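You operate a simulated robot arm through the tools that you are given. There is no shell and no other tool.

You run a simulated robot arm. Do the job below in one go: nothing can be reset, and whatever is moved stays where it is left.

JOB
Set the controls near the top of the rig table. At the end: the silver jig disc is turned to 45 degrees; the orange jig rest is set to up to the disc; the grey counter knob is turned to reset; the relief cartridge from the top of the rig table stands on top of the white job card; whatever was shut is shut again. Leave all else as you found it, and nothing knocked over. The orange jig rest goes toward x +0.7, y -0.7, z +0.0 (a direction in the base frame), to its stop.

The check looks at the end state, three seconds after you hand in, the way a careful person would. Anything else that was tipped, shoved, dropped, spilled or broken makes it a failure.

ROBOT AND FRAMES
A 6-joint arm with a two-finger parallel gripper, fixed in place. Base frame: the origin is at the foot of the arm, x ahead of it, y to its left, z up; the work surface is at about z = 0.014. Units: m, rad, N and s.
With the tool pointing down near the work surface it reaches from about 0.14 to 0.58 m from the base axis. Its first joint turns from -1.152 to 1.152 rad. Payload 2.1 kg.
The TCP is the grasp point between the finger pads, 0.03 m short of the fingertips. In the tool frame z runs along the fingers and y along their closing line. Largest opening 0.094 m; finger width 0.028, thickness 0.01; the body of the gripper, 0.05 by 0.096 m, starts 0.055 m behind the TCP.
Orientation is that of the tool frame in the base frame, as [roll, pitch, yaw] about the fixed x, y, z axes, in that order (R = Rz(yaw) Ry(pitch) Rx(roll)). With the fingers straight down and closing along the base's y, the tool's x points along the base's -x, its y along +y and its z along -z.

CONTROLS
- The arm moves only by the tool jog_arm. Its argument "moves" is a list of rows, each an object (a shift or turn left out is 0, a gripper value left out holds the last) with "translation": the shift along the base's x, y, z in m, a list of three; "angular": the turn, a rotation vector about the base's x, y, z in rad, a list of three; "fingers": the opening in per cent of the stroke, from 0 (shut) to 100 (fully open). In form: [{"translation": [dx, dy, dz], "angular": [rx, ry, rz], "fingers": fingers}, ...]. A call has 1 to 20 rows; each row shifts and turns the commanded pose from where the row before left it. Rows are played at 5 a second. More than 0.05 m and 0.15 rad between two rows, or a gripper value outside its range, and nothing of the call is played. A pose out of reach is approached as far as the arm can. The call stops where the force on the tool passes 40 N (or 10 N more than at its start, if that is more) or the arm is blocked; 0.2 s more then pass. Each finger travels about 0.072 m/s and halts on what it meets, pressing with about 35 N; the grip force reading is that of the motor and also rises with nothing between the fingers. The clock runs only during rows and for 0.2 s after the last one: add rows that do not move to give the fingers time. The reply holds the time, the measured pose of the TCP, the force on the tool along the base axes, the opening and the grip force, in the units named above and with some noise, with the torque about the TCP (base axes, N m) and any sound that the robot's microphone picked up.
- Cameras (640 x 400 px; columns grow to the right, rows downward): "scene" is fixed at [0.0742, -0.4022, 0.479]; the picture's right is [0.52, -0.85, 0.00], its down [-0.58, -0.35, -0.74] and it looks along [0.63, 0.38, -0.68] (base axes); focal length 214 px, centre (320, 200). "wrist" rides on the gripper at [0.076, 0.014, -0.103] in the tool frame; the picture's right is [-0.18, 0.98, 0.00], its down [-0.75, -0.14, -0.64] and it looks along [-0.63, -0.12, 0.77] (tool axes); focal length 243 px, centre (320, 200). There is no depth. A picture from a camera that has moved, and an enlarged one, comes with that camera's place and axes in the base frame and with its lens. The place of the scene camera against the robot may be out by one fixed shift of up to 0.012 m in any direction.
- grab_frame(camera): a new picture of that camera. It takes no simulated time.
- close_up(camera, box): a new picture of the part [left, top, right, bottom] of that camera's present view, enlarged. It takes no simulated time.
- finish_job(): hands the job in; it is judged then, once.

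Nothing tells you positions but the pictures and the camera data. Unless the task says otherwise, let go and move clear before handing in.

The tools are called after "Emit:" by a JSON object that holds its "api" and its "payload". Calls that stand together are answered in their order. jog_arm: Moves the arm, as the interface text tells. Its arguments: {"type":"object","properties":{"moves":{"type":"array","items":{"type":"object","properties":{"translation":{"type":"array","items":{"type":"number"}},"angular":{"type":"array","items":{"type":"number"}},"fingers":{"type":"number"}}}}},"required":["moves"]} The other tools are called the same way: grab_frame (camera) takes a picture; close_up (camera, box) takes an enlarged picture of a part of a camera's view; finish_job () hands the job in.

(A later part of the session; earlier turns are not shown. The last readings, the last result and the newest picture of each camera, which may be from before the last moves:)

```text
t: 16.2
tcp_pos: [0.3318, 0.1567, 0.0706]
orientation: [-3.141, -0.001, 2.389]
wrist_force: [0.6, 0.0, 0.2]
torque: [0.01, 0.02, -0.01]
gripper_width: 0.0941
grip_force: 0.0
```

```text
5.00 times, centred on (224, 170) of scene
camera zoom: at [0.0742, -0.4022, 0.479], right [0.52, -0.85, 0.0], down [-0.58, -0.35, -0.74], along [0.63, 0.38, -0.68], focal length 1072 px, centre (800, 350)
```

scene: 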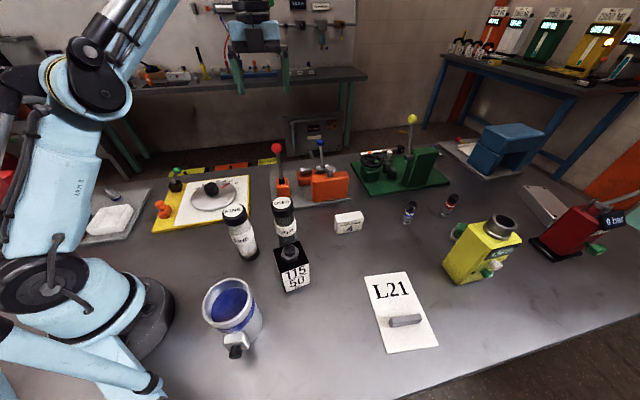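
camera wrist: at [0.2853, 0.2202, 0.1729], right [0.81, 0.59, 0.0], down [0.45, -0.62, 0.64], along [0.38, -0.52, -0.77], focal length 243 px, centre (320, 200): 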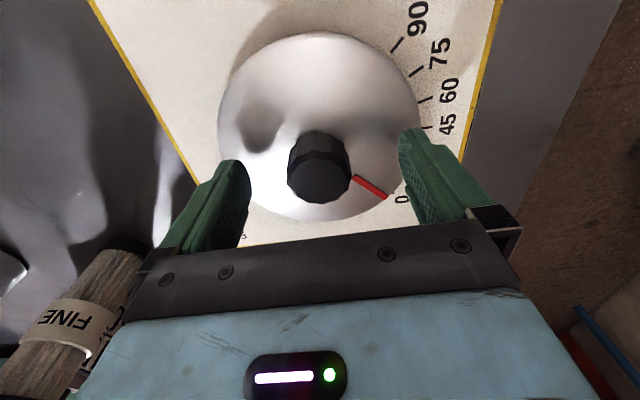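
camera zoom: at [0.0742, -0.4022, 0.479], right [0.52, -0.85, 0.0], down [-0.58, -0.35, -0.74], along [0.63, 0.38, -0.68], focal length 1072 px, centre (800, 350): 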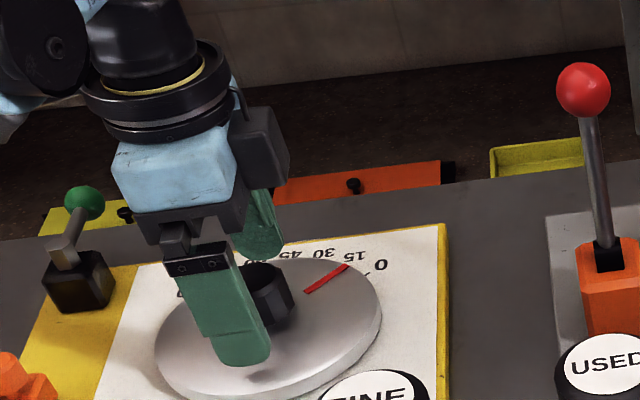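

The knob is now centred between the fingers (column 319) and the tips clear the disc. I'll close on the knob.

Emit:
{"api": "jog_arm", "payload": {"moves": [{"fingers": 0}, {"fingers": 0}, {"fingers": 0}, {"fingers": 0}]}}

Emit:
{"api": "grab_frame", "payload": {"camera": "wrist"}}

```text
t: 17.2
tcp_pos: [0.3309, 0.1575, 0.0699]
orientation: [-3.138, 0.002, 2.389]
wrist_force: [-13.2, -12.0, -1.5]
torque: [0.04, -0.26, 0.02]
gripper_width: 0.0374
grip_force: 45.1
```

```text
taken
camera wrist: at [0.2848, 0.2196, 0.1729], right [0.81, 0.59, 0.0], down [0.46, -0.62, 0.64], along [0.38, -0.52, -0.77], focal length 243 px, centre (320, 200)
```

wrist: 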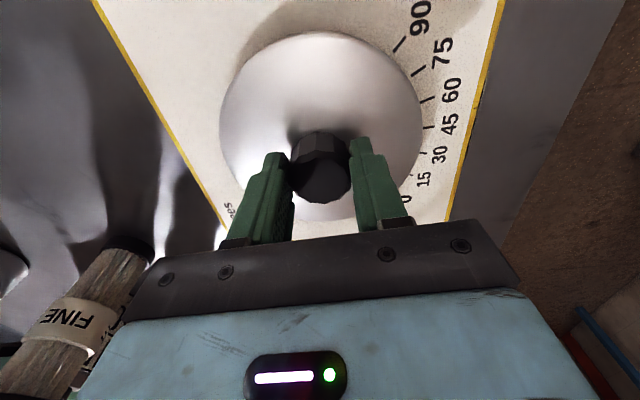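

The fingers hold the 37 mm knob, with a sideways load of about 18 N showing a small offset. I'll nudge toward the knob's axis to relieve it.

Emit:
{"api": "jog_arm", "payload": {"moves": [{"translation": [-0.0008, -0.0008, 0]}, {}]}}

```text
t: 17.8
tcp_pos: [0.331, 0.1569, 0.0708]
orientation: [3.14, 0.001, 2.389]
wrist_force: [-1.8, -4.6, 15.4]
torque: [-0.5, 0.9, -0.04]
gripper_width: 0.0374
grip_force: 45.0
```

The side load dropped to a few newtons. Now I'll try a small counterclockwise turn to see whether the disc moves freely.

Emit:
{"api": "jog_arm", "payload": {"moves": [{"angular": [0, 0, 0.05]}, {"angular": [0, 0, 0.05]}, {}]}}

Emit:
{"api": "grab_frame", "payload": {"camera": "wrist"}}

```text
t: 18.6
tcp_pos: [0.3299, 0.1573, 0.0694]
orientation: [3.138, 0.002, 2.491]
wrist_force: [6.6, 4.3, 14.7]
torque: [-0.11, 0.41, 0.05]
gripper_width: 0.0375
grip_force: 44.6
```

```text
taken
camera wrist: at [0.2779, 0.2141, 0.1722], right [0.74, 0.67, 0.0], down [0.51, -0.57, 0.64], along [0.43, -0.47, -0.77], focal length 243 px, centre (320, 200)
```

wrist: 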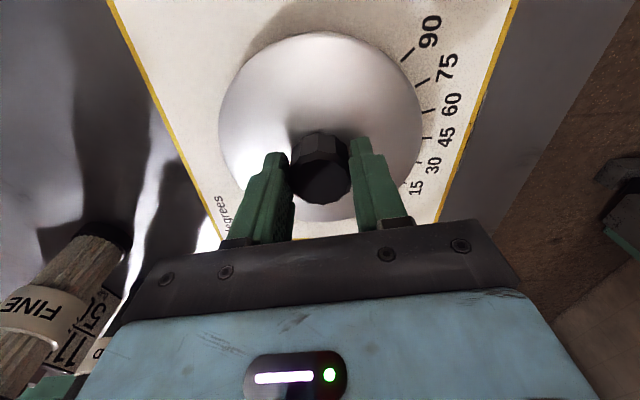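

Emit:
{"api": "close_up", "payload": {"camera": "scene", "box": [160, 130, 288, 210]}}

```text
5.00 times, centred on (224, 170) of scene
camera zoom: at [0.0742, -0.4022, 0.479], right [0.52, -0.85, 0.0], down [-0.58, -0.35, -0.74], along [0.63, 0.38, -0.68], focal length 1072 px, centre (800, 350)
```

zoom: 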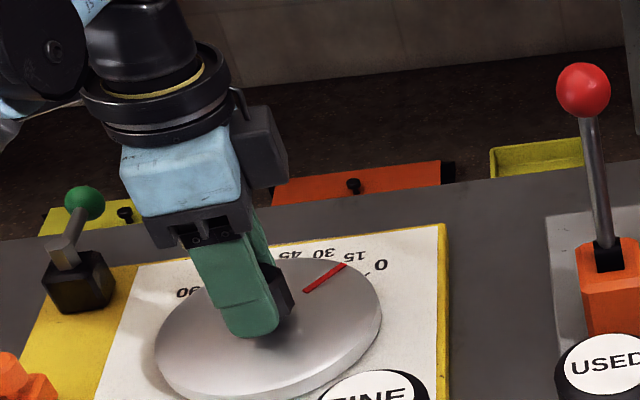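

The tool turned 0.1 rad with almost no torque, but the red mark barely seems to have moved. I'll turn a bit further and compare again.

Emit:
{"api": "jog_arm", "payload": {"moves": [{"angular": [0, 0, 0.07]}, {"angular": [0, 0, 0.07]}, {"angular": [0, 0, 0.06]}, {}]}}

Emit:
{"api": "close_up", "payload": {"camera": "scene", "box": [160, 130, 288, 210]}}

Emit:
{"api": "grab_frame", "payload": {"camera": "wrist"}}

```text
t: 19.6
tcp_pos: [0.3296, 0.1567, 0.0694]
orientation: [3.138, 0.0, 2.694]
wrist_force: [5.6, 9.8, -5.6]
torque: [-0.08, -0.47, 0.06]
gripper_width: 0.0364
grip_force: 44.8
```

```text
5.00 times, centred on (224, 170) of scene
camera zoom: at [0.0743, -0.4022, 0.479], right [0.52, -0.85, 0.0], down [-0.58, -0.35, -0.74], along [0.63, 0.38, -0.68], focal length 1072 px, centre (800, 350)
```

zoom: 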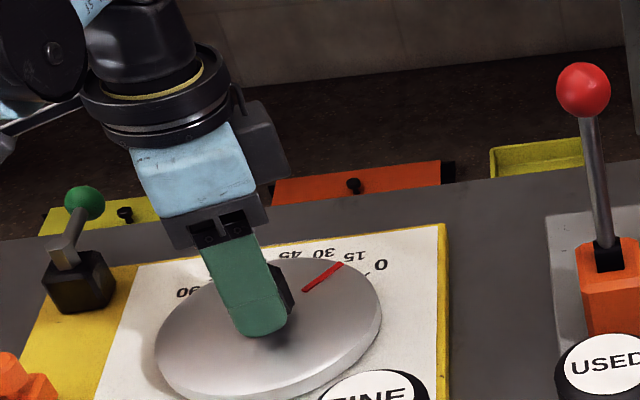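

```text
taken
camera wrist: at [0.2668, 0.2026, 0.1718], right [0.59, 0.81, 0.0], down [0.62, -0.46, 0.64], along [0.52, -0.38, -0.77], focal length 243 px, centre (320, 200)
```

wrist: 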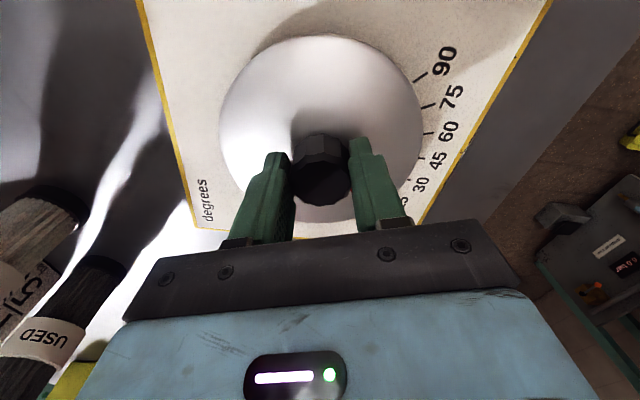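

The mark has moved only a few degrees and the grip width fell from 37.5 to 36.4 mm, so the fingers slipped from the knob's corners onto its flats. With the flats seated, I'll keep turning and check whether it follows.

Emit:
{"api": "jog_arm", "payload": {"moves": [{"angular": [0, 0, 0.05]}, {"angular": [0, 0, 0.05]}, {"angular": [0, 0, 0.05]}, {}]}}

Emit:
{"api": "close_up", "payload": {"camera": "scene", "box": [160, 130, 288, 210]}}

```text
t: 20.6
tcp_pos: [0.3298, 0.1558, 0.0709]
orientation: [-3.14, -0.001, 2.841]
wrist_force: [5.3, 8.9, -17.0]
torque: [0.15, 0.05, 0.05]
gripper_width: 0.0368
grip_force: 45.2
```

```text
5.00 times, centred on (224, 170) of scene
camera zoom: at [0.0743, -0.4022, 0.479], right [0.52, -0.85, 0.0], down [-0.58, -0.35, -0.74], along [0.63, 0.38, -0.68], focal length 1072 px, centre (800, 350)
```

zoom: 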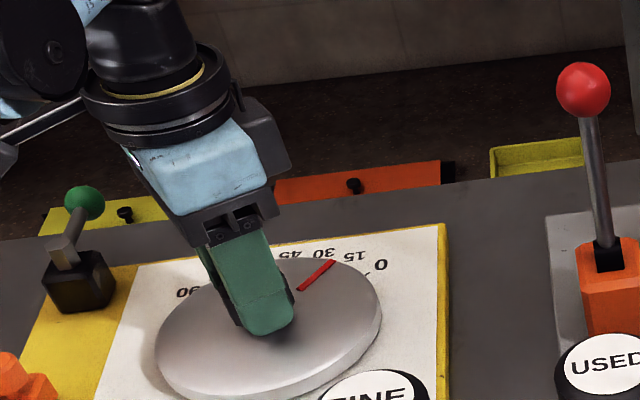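

Now the disc follows. I'll continue turning in steps and monitor the mark.

Emit:
{"api": "jog_arm", "payload": {"moves": [{"angular": [0, 0, 0.06]}, {"angular": [0, 0, 0.06]}, {"angular": [0, 0, 0.06]}, {"angular": [0, 0, 0.06]}, {"angular": [0, 0, 0.06]}, {}]}}

Emit:
{"api": "close_up", "payload": {"camera": "scene", "box": [160, 130, 288, 210]}}

Emit:
{"api": "grab_frame", "payload": {"camera": "wrist"}}

```text
t: 22.0
tcp_pos: [0.3296, 0.1545, 0.0687]
orientation: [-3.141, 0.0, -3.14]
wrist_force: [2.9, 1.4, -6.0]
torque: [0.71, -0.14, 0.05]
gripper_width: 0.0373
grip_force: 45.3
```

```text
5.00 times, centred on (224, 170) of scene
camera zoom: at [0.0743, -0.4022, 0.479], right [0.52, -0.85, 0.0], down [-0.58, -0.35, -0.74], along [0.63, 0.38, -0.68], focal length 1072 px, centre (800, 350)
```

zoom: 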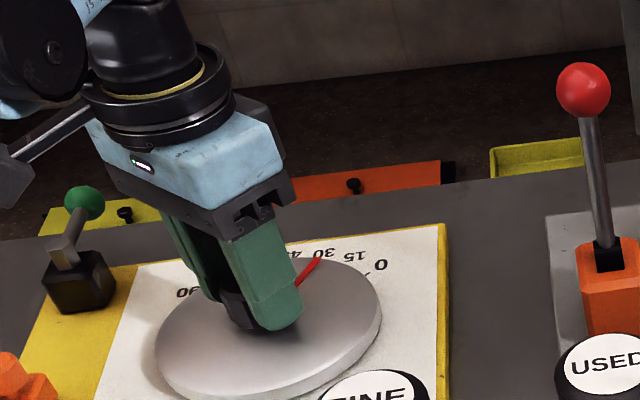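

```text
taken
camera wrist: at [0.253, 0.1697, 0.1723], right [0.18, 0.98, 0.0], down [0.75, -0.14, 0.64], along [0.63, -0.12, -0.77], focal length 243 px, centre (320, 200)
```

wrist: 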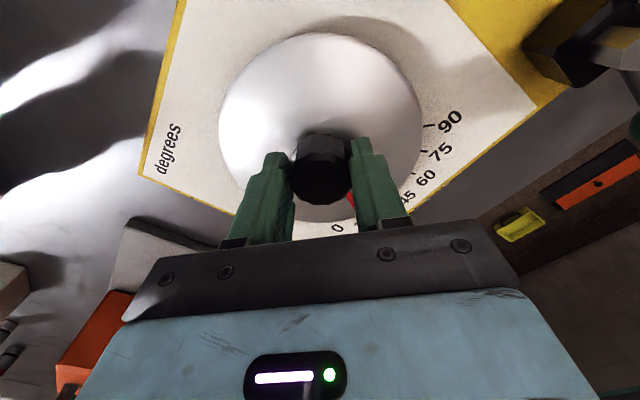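

The mark is now somewhere around 20–25°. I'll turn further and recentre slightly, then check again.

Emit:
{"api": "jog_arm", "payload": {"moves": [{"translation": [0.0, 0.001, 0.001], "angular": [0, 0, 0.06]}, {"angular": [0, 0, 0.06]}, {"angular": [0, 0, 0.06]}, {"angular": [0, 0, 0.06]}, {"angular": [0, 0, 0.06]}, {}]}}

Emit:
{"api": "close_up", "payload": {"camera": "scene", "box": [160, 130, 288, 210]}}

Emit:
{"api": "grab_frame", "payload": {"camera": "wrist"}}

```text
t: 23.4
tcp_pos: [0.3299, 0.1538, 0.0706]
orientation: [-3.135, -0.003, -2.844]
wrist_force: [-1.1, -32.1, 0.5]
torque: [0.25, 0.74, -0.08]
gripper_width: 0.0375
grip_force: 45.0
```

```text
5.00 times, centred on (224, 170) of scene
camera zoom: at [0.0742, -0.4022, 0.479], right [0.52, -0.85, 0.0], down [-0.58, -0.35, -0.74], along [0.63, 0.38, -0.68], focal length 1072 px, centre (800, 350)
```

zoom: 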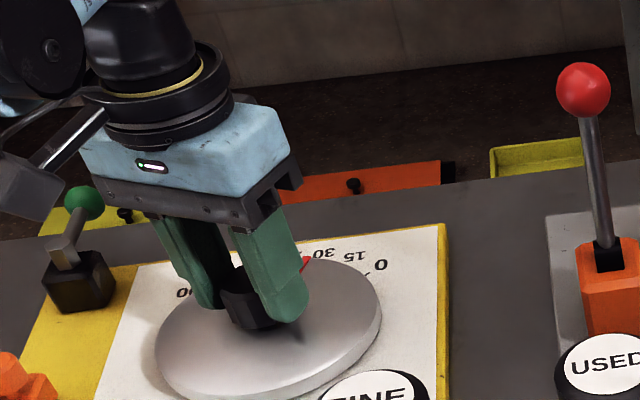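

```text
taken
camera wrist: at [0.2521, 0.1467, 0.1732], right [-0.11, 0.99, -0.01], down [0.76, 0.09, 0.64], along [0.64, 0.07, -0.77], focal length 243 px, centre (320, 200)
```

wrist: 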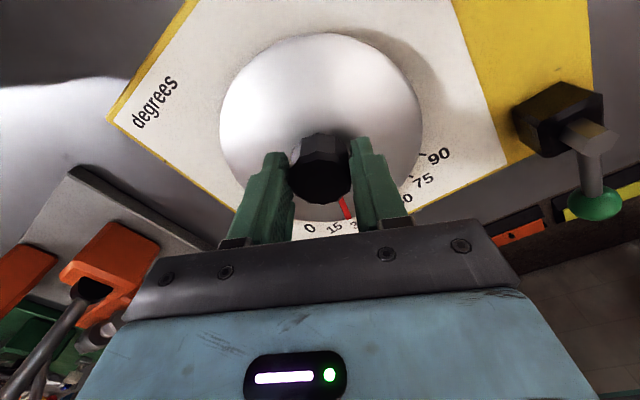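

The mark reads about 23° and the last turn slipped, with 32 N of side load. The contact data put the true knob axis at about (0.333, 0.1545). I'll open, recentre there, and look at the mark.

Emit:
{"api": "jog_arm", "payload": {"moves": [{"fingers": 100}, {"fingers": 100}, {"fingers": 100}, {"translation": [0.0023, -0.0026, 0]}, {}]}}

Emit:
{"api": "grab_frame", "payload": {"camera": "wrist"}}

Emit:
{"api": "close_up", "payload": {"camera": "wrist", "box": [240, 120, 400, 220]}}

Emit:
{"api": "close_up", "payload": {"camera": "scene", "box": [160, 130, 288, 210]}}

```text
t: 24.6
tcp_pos: [0.3326, 0.1541, 0.0708]
orientation: [3.141, -0.001, -2.842]
wrist_force: [0.8, 0.0, 0.3]
torque: [0.01, 0.03, -0.01]
gripper_width: 0.094
grip_force: 0.1
```

```text
taken
camera wrist: at [0.2545, 0.1453, 0.1731], right [-0.11, 0.99, 0.0], down [0.76, 0.09, 0.64], along [0.64, 0.07, -0.77], focal length 243 px, centre (320, 200)
```

wrist: 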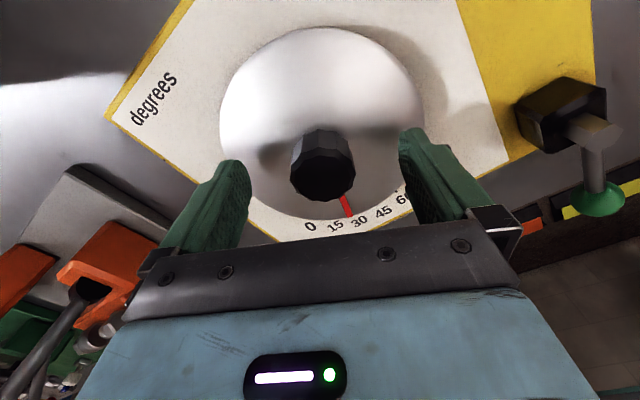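

```text
4.00 times, centred on (320, 170) of wrist
camera zoom: at [0.2545, 0.1453, 0.1731], right [-0.11, 0.99, 0.0], down [0.76, 0.09, 0.64], along [0.64, 0.07, -0.77], focal length 970 px, centre (320, 320)
```

zoom: 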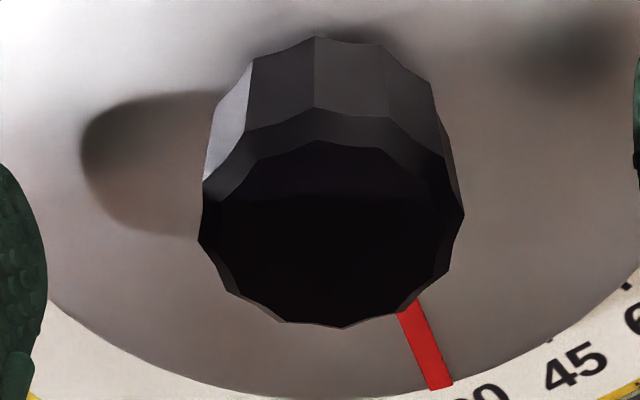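

```text
5.00 times, centred on (224, 170) of scene
camera zoom: at [0.0742, -0.4022, 0.479], right [0.52, -0.85, 0.0], down [-0.58, -0.35, -0.74], along [0.63, 0.38, -0.68], focal length 1072 px, centre (800, 350)
```

zoom: 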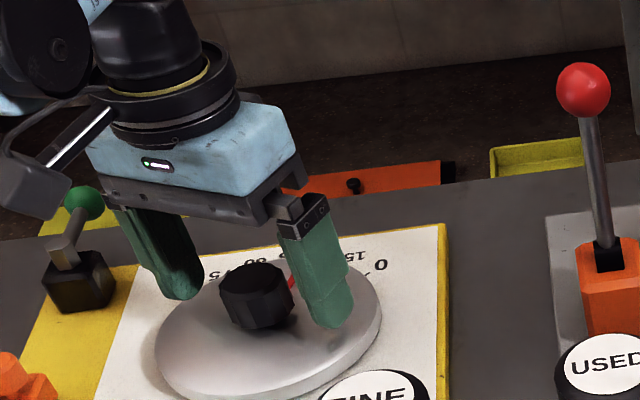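

The mark stands near 24° and the fingers were sitting on the knob's corners. I'll turn the gripper back 0.26 rad to face the flats, go slightly lower and regrip.

Emit:
{"api": "jog_arm", "payload": {"moves": [{"translation": [0.0004, 0.0004, 0], "angular": [0, 0, -0.13]}, {"translation": [0, 0, -0.004], "angular": [0, 0, -0.13]}, {}, {"fingers": 0}, {"fingers": 0}, {"fingers": 0}, {"fingers": 0}]}}

Emit:
{"api": "close_up", "payload": {"camera": "wrist", "box": [240, 120, 400, 220]}}

```text
t: 26.2
tcp_pos: [0.3325, 0.1549, 0.0677]
orientation: [3.14, 0.001, -3.104]
wrist_force: [0.8, 8.7, -5.3]
torque: [-0.07, -0.13, 0.0]
gripper_width: 0.037
grip_force: 45.2
```

```text
4.00 times, centred on (320, 170) of wrist
camera zoom: at [0.255, 0.1666, 0.1689], right [0.15, 0.99, 0.0], down [0.76, -0.11, 0.64], along [0.64, -0.09, -0.77], focal length 970 px, centre (320, 320)
```

zoom: 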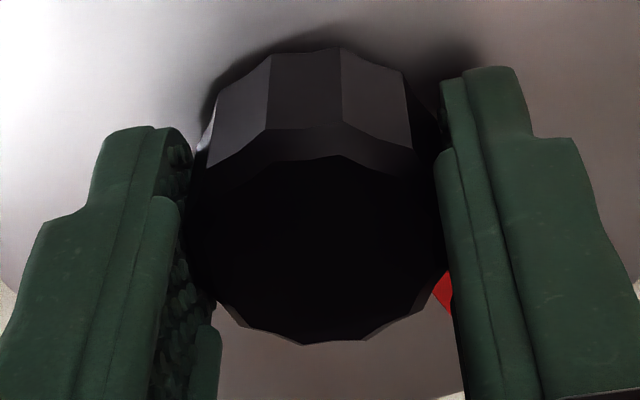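

The grip now sits closer to the flats (37.0 mm) with light side load. I'll turn in small steps.

Emit:
{"api": "jog_arm", "payload": {"moves": [{"translation": [0, 0.0005, 0], "angular": [0, 0, 0.04]}, {"angular": [0, 0, 0.04]}, {"angular": [0, 0, 0.04]}, {"angular": [0, 0, 0.04]}, {}]}}

Emit:
{"api": "grab_frame", "payload": {"camera": "wrist"}}

Emit:
{"api": "close_up", "payload": {"camera": "wrist", "box": [270, 150, 430, 250]}}

```text
t: 27.4
tcp_pos: [0.3315, 0.1544, 0.0679]
orientation: [3.141, -0.003, -2.941]
wrist_force: [-10.2, 15.6, 14.3]
torque: [-0.59, -0.35, 0.03]
gripper_width: 0.0371
grip_force: 45.1
```

```text
taken
camera wrist: at [0.2548, 0.1542, 0.1694], right [-0.02, 1.0, 0.0], down [0.77, 0.01, 0.64], along [0.64, 0.01, -0.77], focal length 243 px, centre (320, 200)
```

wrist: 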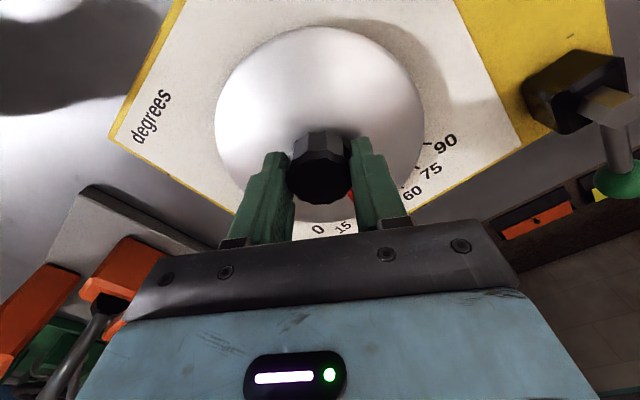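

```text
4.00 times, centred on (350, 200) of wrist
camera zoom: at [0.2548, 0.1542, 0.1694], right [-0.02, 1.0, 0.0], down [0.77, 0.01, 0.64], along [0.64, 0.01, -0.77], focal length 970 px, centre (200, 200)
```

zoom: 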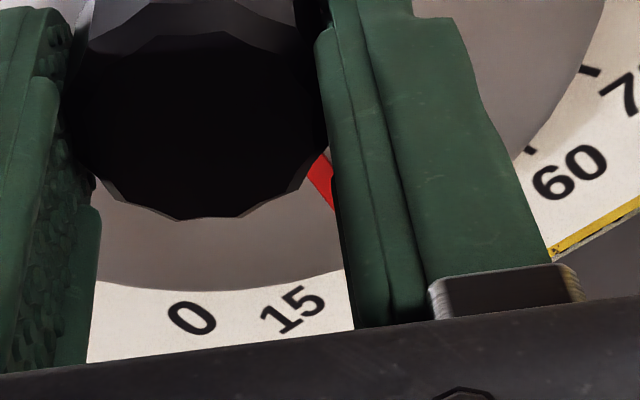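

The width held at 37.1 mm, so the disc seems to have followed to about 33°. I'll turn another 0.18 rad and then open to read it.

Emit:
{"api": "jog_arm", "payload": {"moves": [{"translation": [0.001, 0, 0], "angular": [0, 0, 0.04]}, {"angular": [0, 0, 0.04]}, {"angular": [0, 0, 0.04]}, {"angular": [0, 0, 0.03]}, {"angular": [0, 0, 0.03]}, {}]}}

Emit:
{"api": "close_up", "payload": {"camera": "wrist", "box": [270, 150, 430, 250]}}

Emit:
{"api": "close_up", "payload": {"camera": "scene", "box": [160, 130, 288, 210]}}

```text
t: 28.8
tcp_pos: [0.3329, 0.1571, 0.0663]
orientation: [3.137, 0.001, -2.762]
wrist_force: [-2.2, 20.9, -4.3]
torque: [-0.12, -0.14, 0.0]
gripper_width: 0.0377
grip_force: 45.0
```

```text
4.00 times, centred on (350, 200) of wrist
camera zoom: at [0.2571, 0.1406, 0.169], right [-0.19, 0.98, 0.0], down [0.75, 0.15, 0.64], along [0.63, 0.13, -0.77], focal length 970 px, centre (200, 200)
```

zoom: 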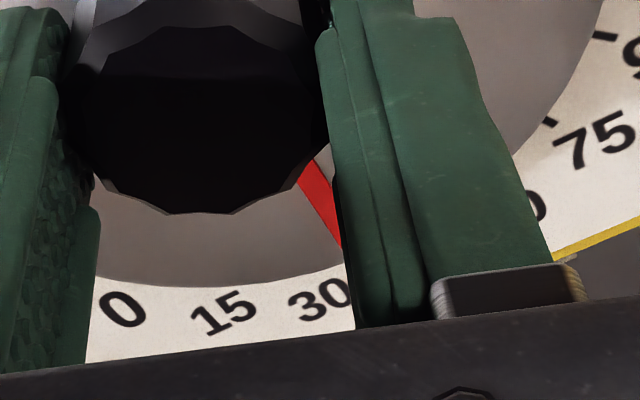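

```text
5.00 times, centred on (224, 170) of scene
camera zoom: at [0.0743, -0.4022, 0.479], right [0.52, -0.85, 0.0], down [-0.58, -0.35, -0.74], along [0.63, 0.38, -0.68], focal length 1072 px, centre (800, 350)
```

zoom: 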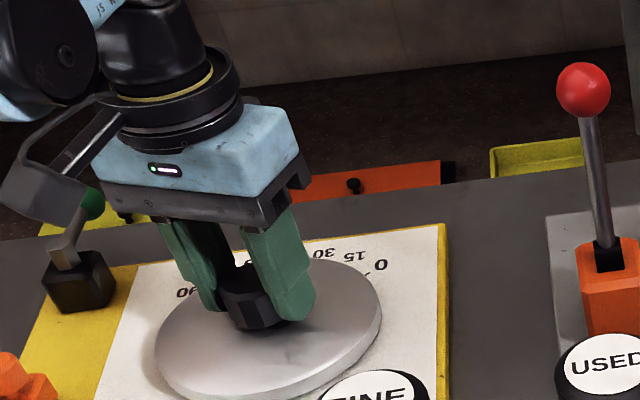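

The mark looks to be in the high 30s. I'll open the fingers and read it properly.

Emit:
{"api": "jog_arm", "payload": {"moves": [{"fingers": 100}, {"fingers": 100}, {"fingers": 100}, {"translation": [0, -0.001, 0.03]}, {"translation": [0, 0, 0.03]}, {}]}}

Emit:
{"api": "grab_frame", "payload": {"camera": "wrist"}}

Emit:
{"api": "close_up", "payload": {"camera": "wrist", "box": [230, 60, 422, 180]}}

```text
t: 30.2
tcp_pos: [0.3331, 0.1554, 0.1258]
orientation: [-3.141, 0.002, -2.762]
wrist_force: [-0.3, -0.5, -0.6]
torque: [-0.01, 0.02, 0.01]
gripper_width: 0.0939
grip_force: 0.1
```

```text
taken
camera wrist: at [0.2566, 0.1409, 0.2281], right [-0.19, 0.98, 0.0], down [0.75, 0.15, 0.64], along [0.63, 0.12, -0.77], focal length 243 px, centre (320, 200)
```

wrist: 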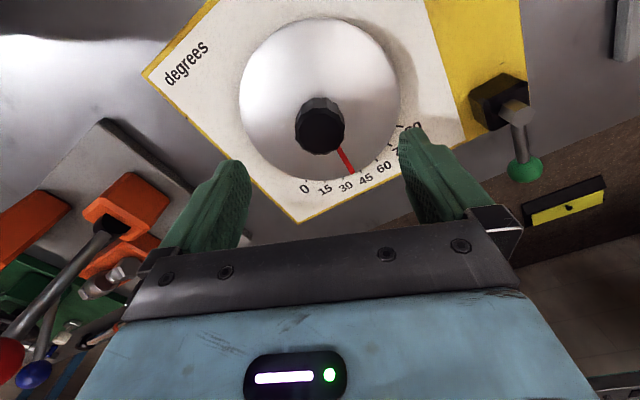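

```text
3.33 times, centred on (326, 120) of wrist
camera zoom: at [0.2566, 0.1409, 0.2281], right [-0.19, 0.98, 0.0], down [0.75, 0.15, 0.64], along [0.63, 0.12, -0.77], focal length 809 px, centre (300, 467)
```

zoom: 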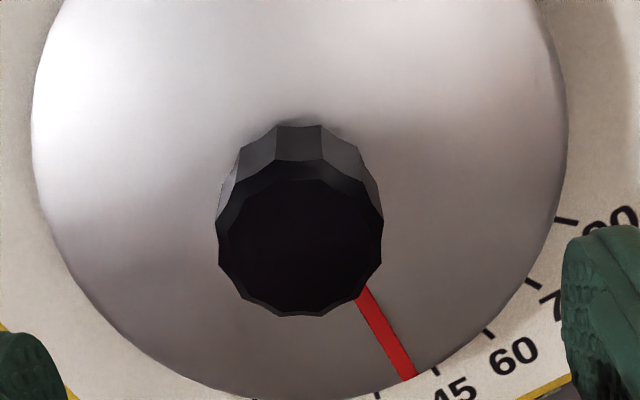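

Emit:
{"api": "close_up", "payload": {"camera": "wrist", "box": [290, 130, 418, 210]}}

```text
5.00 times, centred on (354, 170) of wrist
camera zoom: at [0.2566, 0.1409, 0.2281], right [-0.19, 0.98, 0.0], down [0.75, 0.15, 0.64], along [0.63, 0.12, -0.77], focal length 1213 px, centre (150, 350)
```

zoom: 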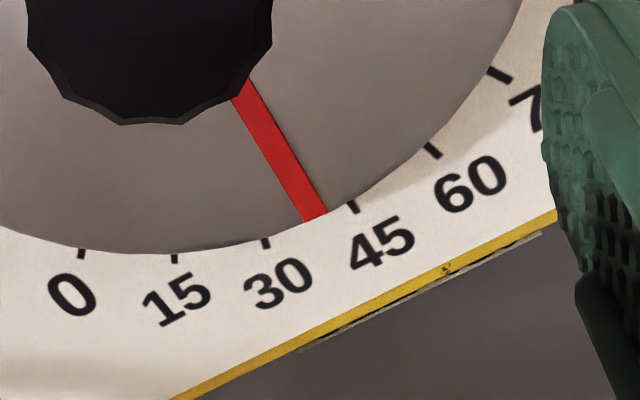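

The mark line works out to about 40.5°, so it needs roughly 4.5° more. I'll align the fingers with the knob's flats by turning the tool -0.18 rad, then descend, grip and make that small turn.

Emit:
{"api": "jog_arm", "payload": {"moves": [{"translation": [-0.0015, -0.0004, -0.02], "angular": [0, 0, -0.09]}, {"translation": [0, 0, -0.02], "angular": [0, 0, -0.093]}, {"translation": [0, 0, -0.019]}, {}, {"fingers": 0}, {"fingers": 0}, {"fingers": 0}, {"fingers": 0}]}}

Emit:
{"api": "close_up", "payload": {"camera": "wrist", "box": [240, 120, 400, 220]}}

```text
t: 32.0
tcp_pos: [0.3329, 0.156, 0.0673]
orientation: [3.142, -0.001, -2.943]
wrist_force: [-1.4, 14.4, -8.1]
torque: [-0.25, -0.16, 0.0]
gripper_width: 0.0365
grip_force: 45.4
```

```text
4.00 times, centred on (320, 170) of wrist
camera zoom: at [0.2544, 0.1543, 0.1697], right [-0.01, 1.0, 0.0], down [0.77, 0.01, 0.64], along [0.64, 0.01, -0.77], focal length 970 px, centre (320, 320)
```

zoom: 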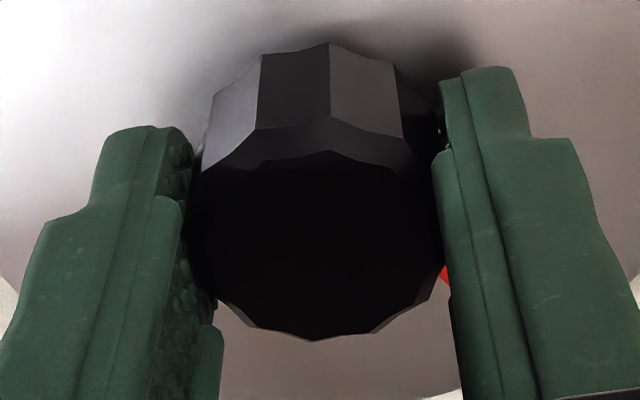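

The fingers now sit on the flats (36.5 mm). I'll turn 0.08 rad and read the scale.

Emit:
{"api": "jog_arm", "payload": {"moves": [{"translation": [0, 0.0012, 0]}, {"angular": [0, 0, 0.03]}, {"angular": [0, 0, 0.03]}, {"angular": [0, 0, 0.025]}, {}]}}

Emit:
{"api": "jog_arm", "payload": {"moves": [{"fingers": 100}, {"fingers": 100}, {"fingers": 100}, {"translation": [0, 0, 0.03]}, {"translation": [0, 0, 0.03]}, {}]}}

Emit:
{"api": "close_up", "payload": {"camera": "wrist", "box": [290, 130, 418, 210]}}

```text
t: 33.2
tcp_pos: [0.3308, 0.1553, 0.068]
orientation: [-3.14, 0.003, -2.862]
wrist_force: [5.2, 7.5, -32.2]
torque: [0.15, 0.26, 0.0]
gripper_width: 0.0367
grip_force: 45.0
```

```text
t: 34.6
tcp_pos: [0.3327, 0.1554, 0.1285]
orientation: [3.14, 0.001, -2.862]
wrist_force: [0.2, -0.6, -0.2]
torque: [0.02, 0.03, -0.02]
gripper_width: 0.0939
grip_force: 0.1
```

```text
5.00 times, centred on (354, 170) of wrist
camera zoom: at [0.2545, 0.1485, 0.2307], right [-0.09, 1.0, 0.0], down [0.76, 0.07, 0.64], along [0.64, 0.06, -0.77], focal length 1213 px, centre (150, 350)
```

zoom: 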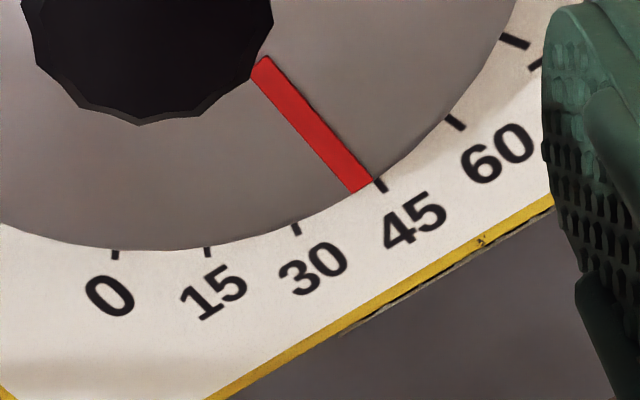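

The mark now lines up with the 45 tick; I measure about 44.5–45°. Next is the orange rest near (0.216, 0.215), and I'll move over it with the fingers set to close across its direction of travel.

Emit:
{"api": "jog_arm", "payload": {"moves": [{"translation": [-0.005, 0.002, 0.02], "angular": [0, 0, -0.13]}, {"translation": [-0.0155, 0.0078, 0.005], "angular": [0, 0, -0.133]}, {"translation": [-0.0155, 0.0078, 0.005], "angular": [0, 0, -0.133]}, {"translation": [-0.0155, 0.0078, 0.005], "angular": [0, 0, -0.133]}, {"translation": [-0.0155, 0.0078, 0.003], "angular": [0, 0, -0.133]}, {"translation": [-0.0155, 0.0078, 0.003], "angular": [0, 0, -0.133]}, {"translation": [-0.0155, 0.0078, 0], "angular": [0, 0, -0.133]}, {"translation": [-0.015, 0.0078, 0], "angular": [0, 0, -0.137]}, {}]}}

Emit:
{"api": "grab_frame", "payload": {"camera": "wrist"}}

Emit:
{"api": "close_up", "payload": {"camera": "wrist", "box": [230, 60, 422, 180]}}

Emit:
{"api": "close_up", "payload": {"camera": "scene", "box": [130, 130, 258, 210]}}

```text
t: 36.6
tcp_pos: [0.2209, 0.2115, 0.1701]
orientation: [-3.14, 0.0, 2.355]
wrist_force: [-0.2, 0.1, 0.4]
torque: [0.01, 0.0, 0.01]
gripper_width: 0.094
grip_force: 0.0
```

```text
taken
camera wrist: at [0.1753, 0.2758, 0.2719], right [0.83, 0.56, 0.0], down [0.43, -0.63, 0.64], along [0.36, -0.53, -0.77], focal length 243 px, centre (320, 200)
```

wrist: 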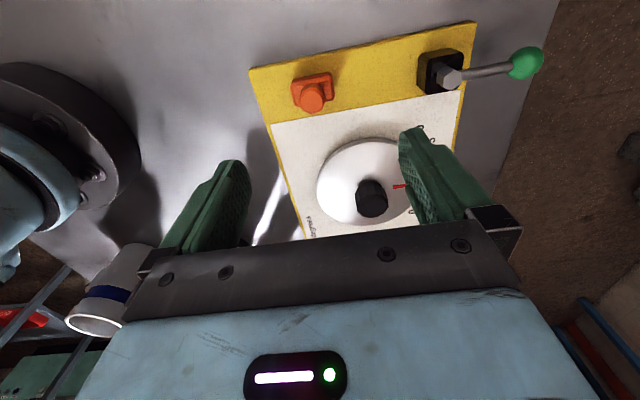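

```text
3.33 times, centred on (326, 120) of wrist
camera zoom: at [0.1753, 0.2758, 0.2719], right [0.83, 0.56, 0.0], down [0.43, -0.63, 0.64], along [0.36, -0.53, -0.77], focal length 809 px, centre (300, 467)
```

zoom: 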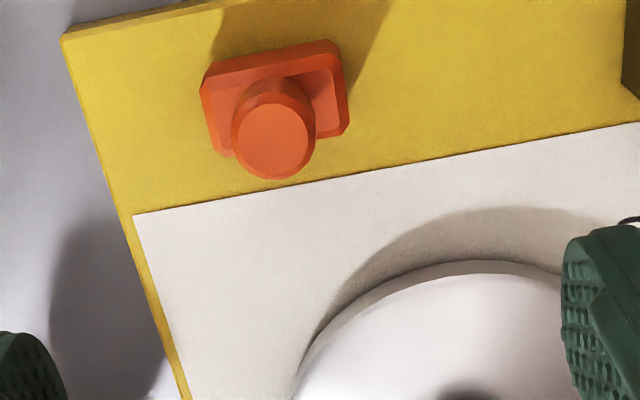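

```text
5.00 times, centred on (194, 170) of scene
camera zoom: at [0.0742, -0.4022, 0.479], right [0.52, -0.85, 0.0], down [-0.58, -0.35, -0.74], along [0.63, 0.38, -0.68], focal length 1072 px, centre (950, 350)
```

zoom: 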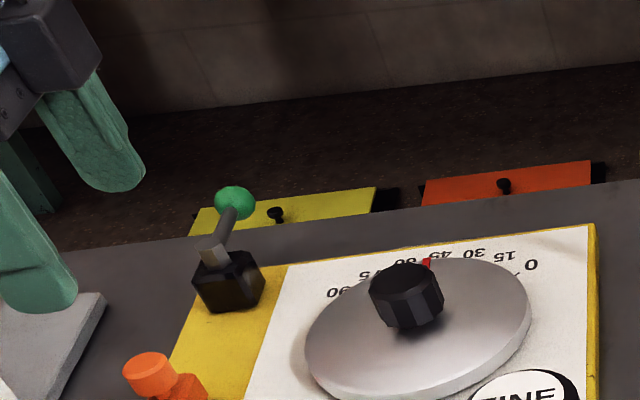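

The rest is a small orange slide block with a round knob, centred near (0.208, 0.215), well clear of the disc. I'll push it from behind with closed fingers, so first I'll close them and move in behind the block at a safe height.

Emit:
{"api": "jog_arm", "payload": {"moves": [{"translation": [-0.02, 0.016, 0], "fingers": 0}, {"translation": [-0.021, 0.016, 0], "fingers": 0}, {"translation": [0, 0, -0.02]}, {"translation": [0, 0, -0.02]}, {}]}}

Emit:
{"api": "grab_frame", "payload": {"camera": "wrist"}}

Emit:
{"api": "close_up", "payload": {"camera": "scene", "box": [110, 140, 238, 220]}}

```text
t: 37.8
tcp_pos: [0.179, 0.2453, 0.1294]
orientation: [-3.141, 0.0, 2.355]
wrist_force: [0.2, -0.5, 0.0]
torque: [-0.02, -0.04, -0.03]
gripper_width: 0.0
grip_force: 33.7
```

```text
taken
camera wrist: at [0.1349, 0.3084, 0.2315], right [0.82, 0.57, 0.0], down [0.43, -0.63, 0.64], along [0.36, -0.53, -0.77], focal length 243 px, centre (320, 200)
```

wrist: 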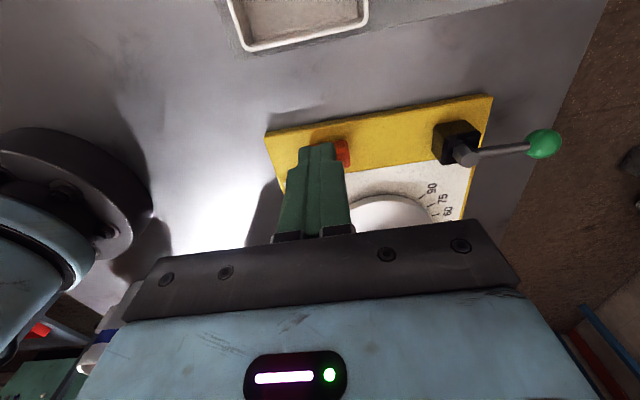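

```text
5.00 times, centred on (174, 180) of scene
camera zoom: at [0.0742, -0.4022, 0.479], right [0.52, -0.85, 0.0], down [-0.58, -0.35, -0.74], along [0.63, 0.38, -0.68], focal length 1072 px, centre (1050, 300)
```

zoom: 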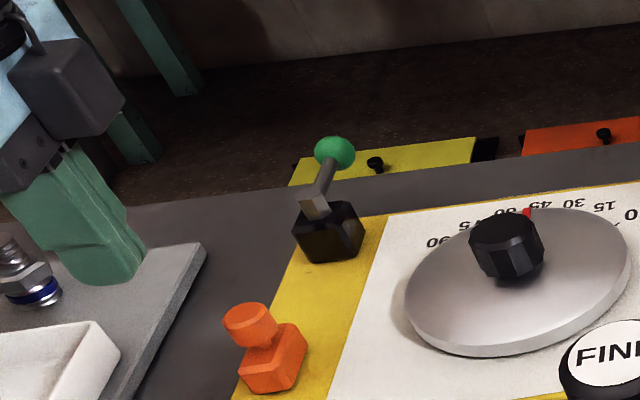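

The closed fingers are lined up behind the rest, over bare table just off the board's edge. I'll lower them to about 15 mm above the table.

Emit:
{"api": "jog_arm", "payload": {"moves": [{"translation": [0, 0, -0.02]}, {"translation": [0, 0, -0.02]}, {"translation": [0, 0, -0.02]}, {"translation": [0, 0, -0.009]}, {}]}}

Emit:
{"api": "grab_frame", "payload": {"camera": "wrist"}}

Emit:
{"api": "close_up", "payload": {"camera": "scene", "box": [110, 150, 238, 230]}}

```text
t: 39.0
tcp_pos: [0.1778, 0.2433, 0.0603]
orientation: [-3.141, -0.001, 2.356]
wrist_force: [0.1, 0.0, -0.3]
torque: [0.02, 0.02, -0.02]
gripper_width: 0.0
grip_force: 33.3
```

```text
taken
camera wrist: at [0.1335, 0.3078, 0.1627], right [0.82, 0.57, 0.0], down [0.43, -0.63, 0.64], along [0.36, -0.53, -0.77], focal length 243 px, centre (320, 200)
```

wrist: 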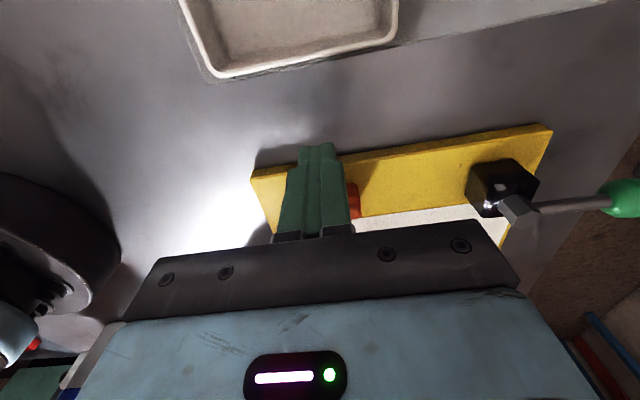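

```text
5.00 times, centred on (174, 190) of scene
camera zoom: at [0.0742, -0.4022, 0.479], right [0.52, -0.85, 0.0], down [-0.58, -0.35, -0.74], along [0.63, 0.38, -0.68], focal length 1072 px, centre (1050, 250)
```

zoom: 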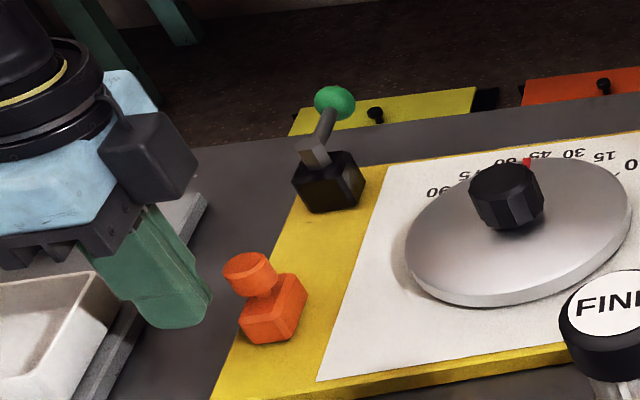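

The fingers are directly behind the rest, level with its block. I'll push along (0.7, -0.7) in small steps while watching the force.

Emit:
{"api": "jog_arm", "payload": {"moves": [{"translation": [0.0035, -0.0035, 0]}, {"translation": [0.0035, -0.0035, 0]}, {"translation": [0.0035, -0.0035, 0]}, {"translation": [0.0035, -0.0035, 0]}, {"translation": [0.0035, -0.0035, 0]}, {}]}}

Emit:
{"api": "close_up", "payload": {"camera": "scene", "box": [110, 150, 238, 230]}}

```text
t: 40.4
tcp_pos: [0.1951, 0.2273, 0.0589]
orientation: [-3.141, 0.0, 2.356]
wrist_force: [-0.9, 2.3, -0.3]
torque: [0.01, -0.02, 0.02]
gripper_width: 0.0
grip_force: 33.3
```

```text
5.00 times, centred on (174, 190) of scene
camera zoom: at [0.0742, -0.4022, 0.479], right [0.52, -0.85, 0.0], down [-0.58, -0.35, -0.74], along [0.63, 0.38, -0.68], focal length 1072 px, centre (1050, 250)
```

zoom: 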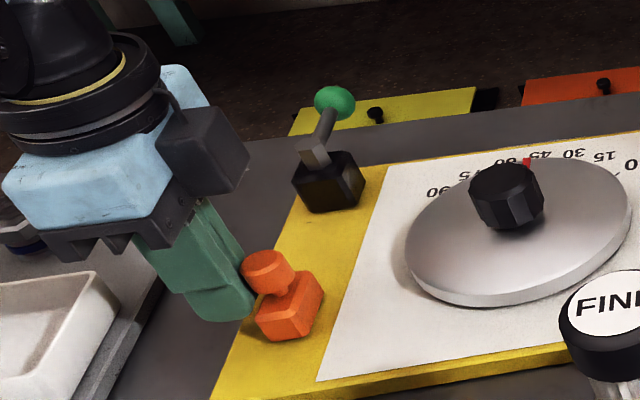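

The rest slides easily at about 2.5 N. I'll keep pushing.

Emit:
{"api": "jog_arm", "payload": {"moves": [{"translation": [0.0035, -0.0035, 0]}, {"translation": [0.0035, -0.0035, 0]}, {"translation": [0.0035, -0.0035, 0]}, {"translation": [0.0035, -0.0035, 0]}, {"translation": [0.0035, -0.0035, 0]}, {"translation": [0.0035, -0.0035, 0]}, {}]}}

Emit:
{"api": "close_up", "payload": {"camera": "scene", "box": [110, 150, 238, 230]}}

Emit:
{"api": "grab_frame", "payload": {"camera": "wrist"}}

```text
t: 42.0
tcp_pos: [0.2158, 0.2049, 0.0572]
orientation: [-3.141, 0.0, 2.356]
wrist_force: [-1.4, 0.2, 0.5]
torque: [-0.03, 0.02, -0.02]
gripper_width: 0.0002
grip_force: 33.1
```

```text
5.00 times, centred on (174, 190) of scene
camera zoom: at [0.0742, -0.4022, 0.479], right [0.52, -0.85, 0.0], down [-0.58, -0.35, -0.74], along [0.63, 0.38, -0.68], focal length 1072 px, centre (1050, 250)
```

zoom: 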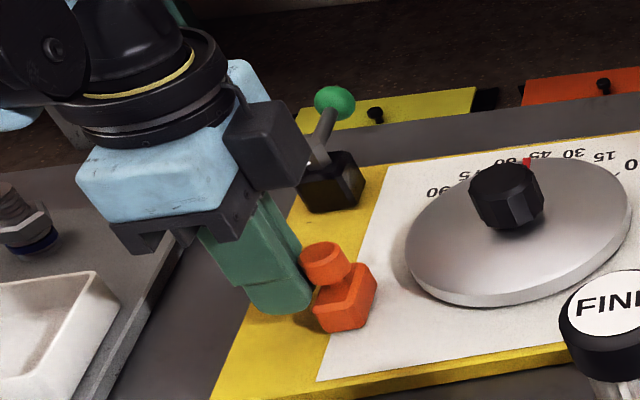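

```text
taken
camera wrist: at [0.1717, 0.2691, 0.1612], right [0.83, 0.56, 0.0], down [0.43, -0.63, 0.64], along [0.36, -0.53, -0.77], focal length 243 px, centre (320, 200)
```

wrist: 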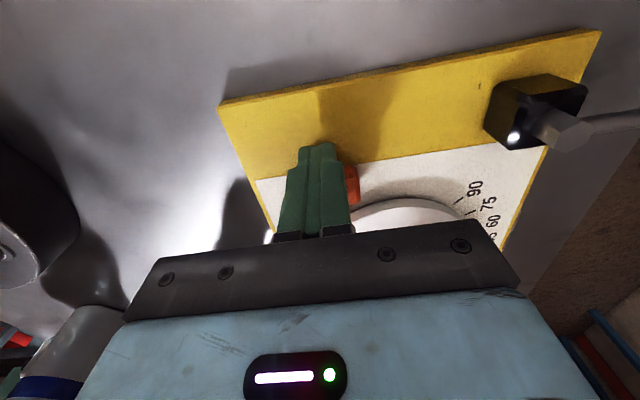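

Still sliding freely. I'll continue toward the disc, lifting the tips by 1.5 mm to keep them off the board.

Emit:
{"api": "jog_arm", "payload": {"moves": [{"translation": [0.003, -0.003, 0.0015]}, {"translation": [0.003, -0.003, 0]}, {"translation": [0.003, -0.003, 0]}, {"translation": [0.003, -0.003, 0]}, {}]}}

Emit:
{"api": "close_up", "payload": {"camera": "scene", "box": [110, 150, 238, 230]}}

```text
t: 43.2
tcp_pos: [0.2272, 0.194, 0.0611]
orientation: [-3.141, -0.002, 2.358]
wrist_force: [-8.7, 8.2, 0.3]
torque: [0.01, -0.02, 0.03]
gripper_width: 0.0
grip_force: 32.9
```

```text
5.00 times, centred on (174, 190) of scene
camera zoom: at [0.0742, -0.4022, 0.479], right [0.52, -0.85, 0.0], down [-0.58, -0.35, -0.74], along [0.63, 0.38, -0.68], focal length 1072 px, centre (1050, 250)
```

zoom: 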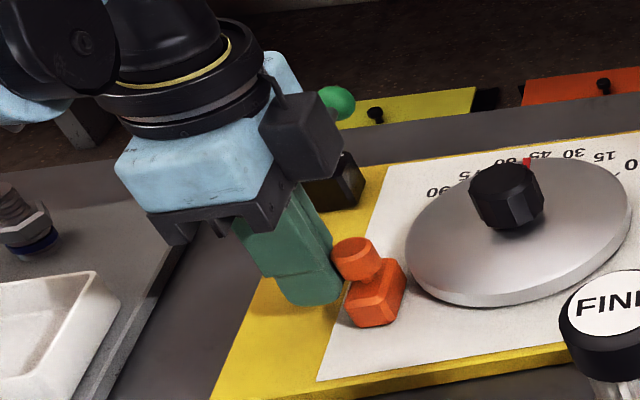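

The force has risen to about 12 N, so the rest is probably at its stop right by the disc. I'll push a couple of millimetres more to confirm.

Emit:
{"api": "jog_arm", "payload": {"moves": [{"translation": [0.001, -0.001, 0]}, {"translation": [0.0007, -0.0007, 0]}, {}]}}

Emit:
{"api": "close_up", "payload": {"camera": "scene", "box": [110, 150, 238, 230]}}

```text
t: 44.0
tcp_pos: [0.2287, 0.1933, 0.0611]
orientation: [3.14, -0.01, 2.357]
wrist_force: [-24.4, 25.5, 13.2]
torque: [-0.14, -0.19, 0.1]
gripper_width: 0.0001
grip_force: 33.0
```

```text
5.00 times, centred on (174, 190) of scene
camera zoom: at [0.0742, -0.4022, 0.479], right [0.52, -0.85, 0.0], down [-0.58, -0.35, -0.74], along [0.63, 0.38, -0.68], focal length 1072 px, centre (1050, 250)
```

zoom: 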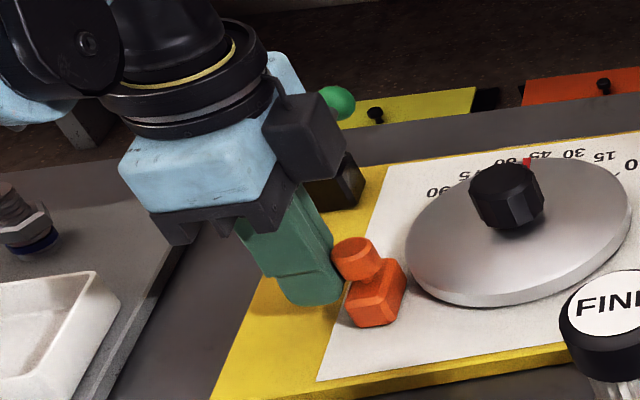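

The force jumped to 35 N with no further travel, so the rest is at its stop beside the disc. I'll back off and lift clear.

Emit:
{"api": "jog_arm", "payload": {"moves": [{"translation": [-0.006, 0.006, 0]}, {"translation": [-0.01, 0.01, 0]}, {"translation": [-0.005, 0.005, 0.03]}, {"translation": [0, 0, 0.04]}, {"translation": [0, 0, 0.04]}, {"translation": [0, 0, 0.02]}, {}]}}

Emit:
{"api": "grab_frame", "payload": {"camera": "wrist"}}

Emit:
{"api": "close_up", "payload": {"camera": "scene", "box": [130, 140, 258, 220]}}

```text
t: 45.6
tcp_pos: [0.2099, 0.2127, 0.1909]
orientation: [3.14, 0.001, 2.357]
wrist_force: [1.0, -0.1, 0.6]
torque: [0.02, 0.01, -0.01]
gripper_width: 0.0
grip_force: 33.0
```

```text
taken
camera wrist: at [0.1653, 0.2766, 0.2931], right [0.83, 0.56, 0.0], down [0.43, -0.63, 0.64], along [0.36, -0.53, -0.77], focal length 243 px, centre (320, 200)
```

wrist: 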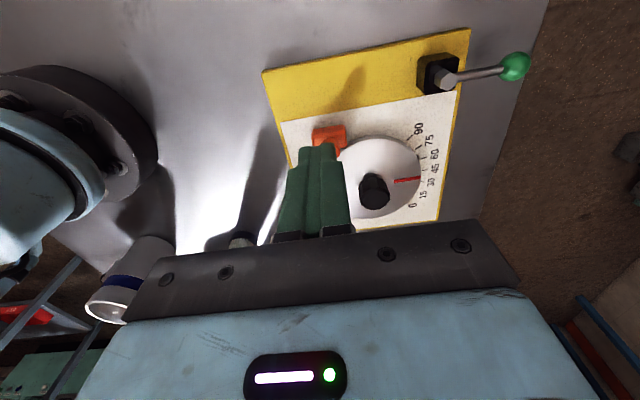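

```text
5.00 times, centred on (194, 180) of scene
camera zoom: at [0.0742, -0.4022, 0.479], right [0.52, -0.85, 0.0], down [-0.58, -0.35, -0.74], along [0.63, 0.38, -0.68], focal length 1072 px, centre (950, 300)
```

zoom: 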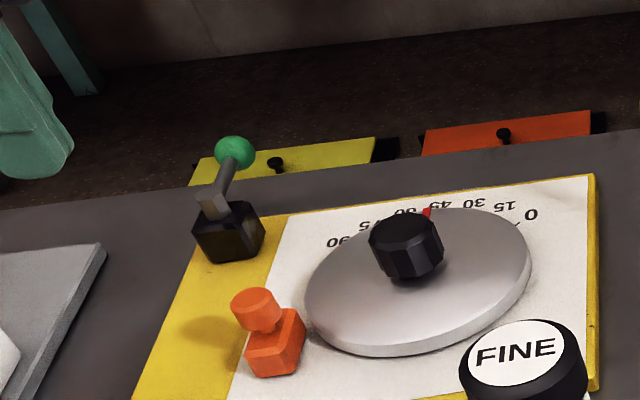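

The rest now touches the disc and the mark is still at 45. Next is the counter knob. I'll travel high over the table to a vantage point near the orange counter block, keeping above the red lever's ball (about z 0.18).

Emit:
{"api": "jog_arm", "payload": {"moves": [{"translation": [0, 0, 0.045]}, {"translation": [0, 0, 0.045], "fingers": 100}, {"translation": [0.016, -0.03, 0], "angular": [0, 0, 0.14]}, {"translation": [0.016, -0.03, 0], "angular": [0, 0, 0.14]}, {"translation": [0.016, -0.03, 0], "angular": [0, 0, 0.14]}, {"translation": [0.016, -0.03, 0], "angular": [0, 0, 0.14]}, {"translation": [0.016, -0.03, 0], "angular": [0, 0, 0.14]}, {"translation": [0.016, -0.03, 0], "angular": [0, 0, 0.14]}, {"translation": [0.016, -0.03, 0], "angular": [0, 0, 0.14]}, {"translation": [0.016, -0.03, 0], "angular": [0, 0, 0.14]}, {"translation": [0.016, -0.03, 0], "angular": [0, 0, 0.14]}, {"translation": [0.016, -0.03, 0], "angular": [0, 0, 0.14]}, {"translation": [0.016, -0.03, 0], "angular": [0, 0, 0.07]}, {"translation": [0.016, -0.03, 0]}, {}]}}

Emit:
{"api": "grab_frame", "payload": {"camera": "wrist"}}

Emit:
{"api": "close_up", "payload": {"camera": "wrist", "box": [230, 60, 422, 180]}}

```text
t: 48.8
tcp_pos: [0.399, -0.1491, 0.2808]
orientation: [-3.141, -0.001, -2.459]
wrist_force: [0.5, 0.1, 0.1]
torque: [0.02, -0.03, 0.01]
gripper_width: 0.094
grip_force: 0.1
```

```text
taken
camera wrist: at [0.3317, -0.1866, 0.3838], right [-0.48, 0.88, 0.0], down [0.67, 0.37, 0.64], along [0.56, 0.31, -0.77], focal length 243 px, centre (320, 200)
```

wrist: 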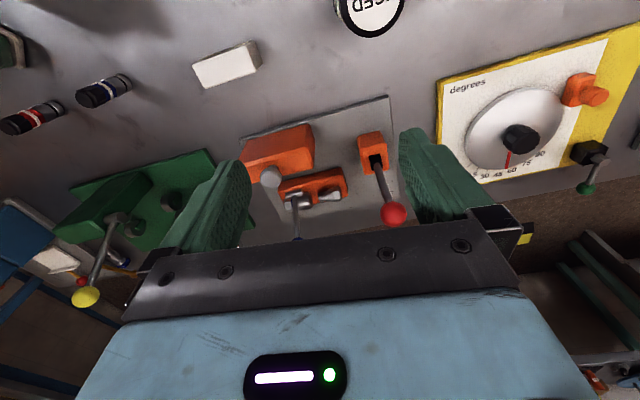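

```text
3.33 times, centred on (326, 120) of wrist
camera zoom: at [0.3317, -0.1866, 0.3838], right [-0.48, 0.88, 0.0], down [0.67, 0.37, 0.64], along [0.56, 0.31, -0.77], focal length 809 px, centre (300, 467)
```

zoom: 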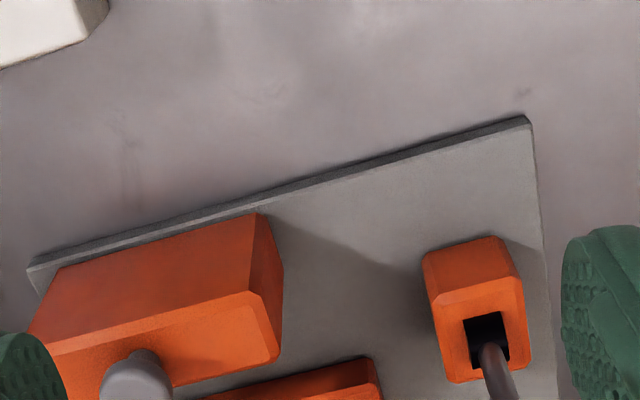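

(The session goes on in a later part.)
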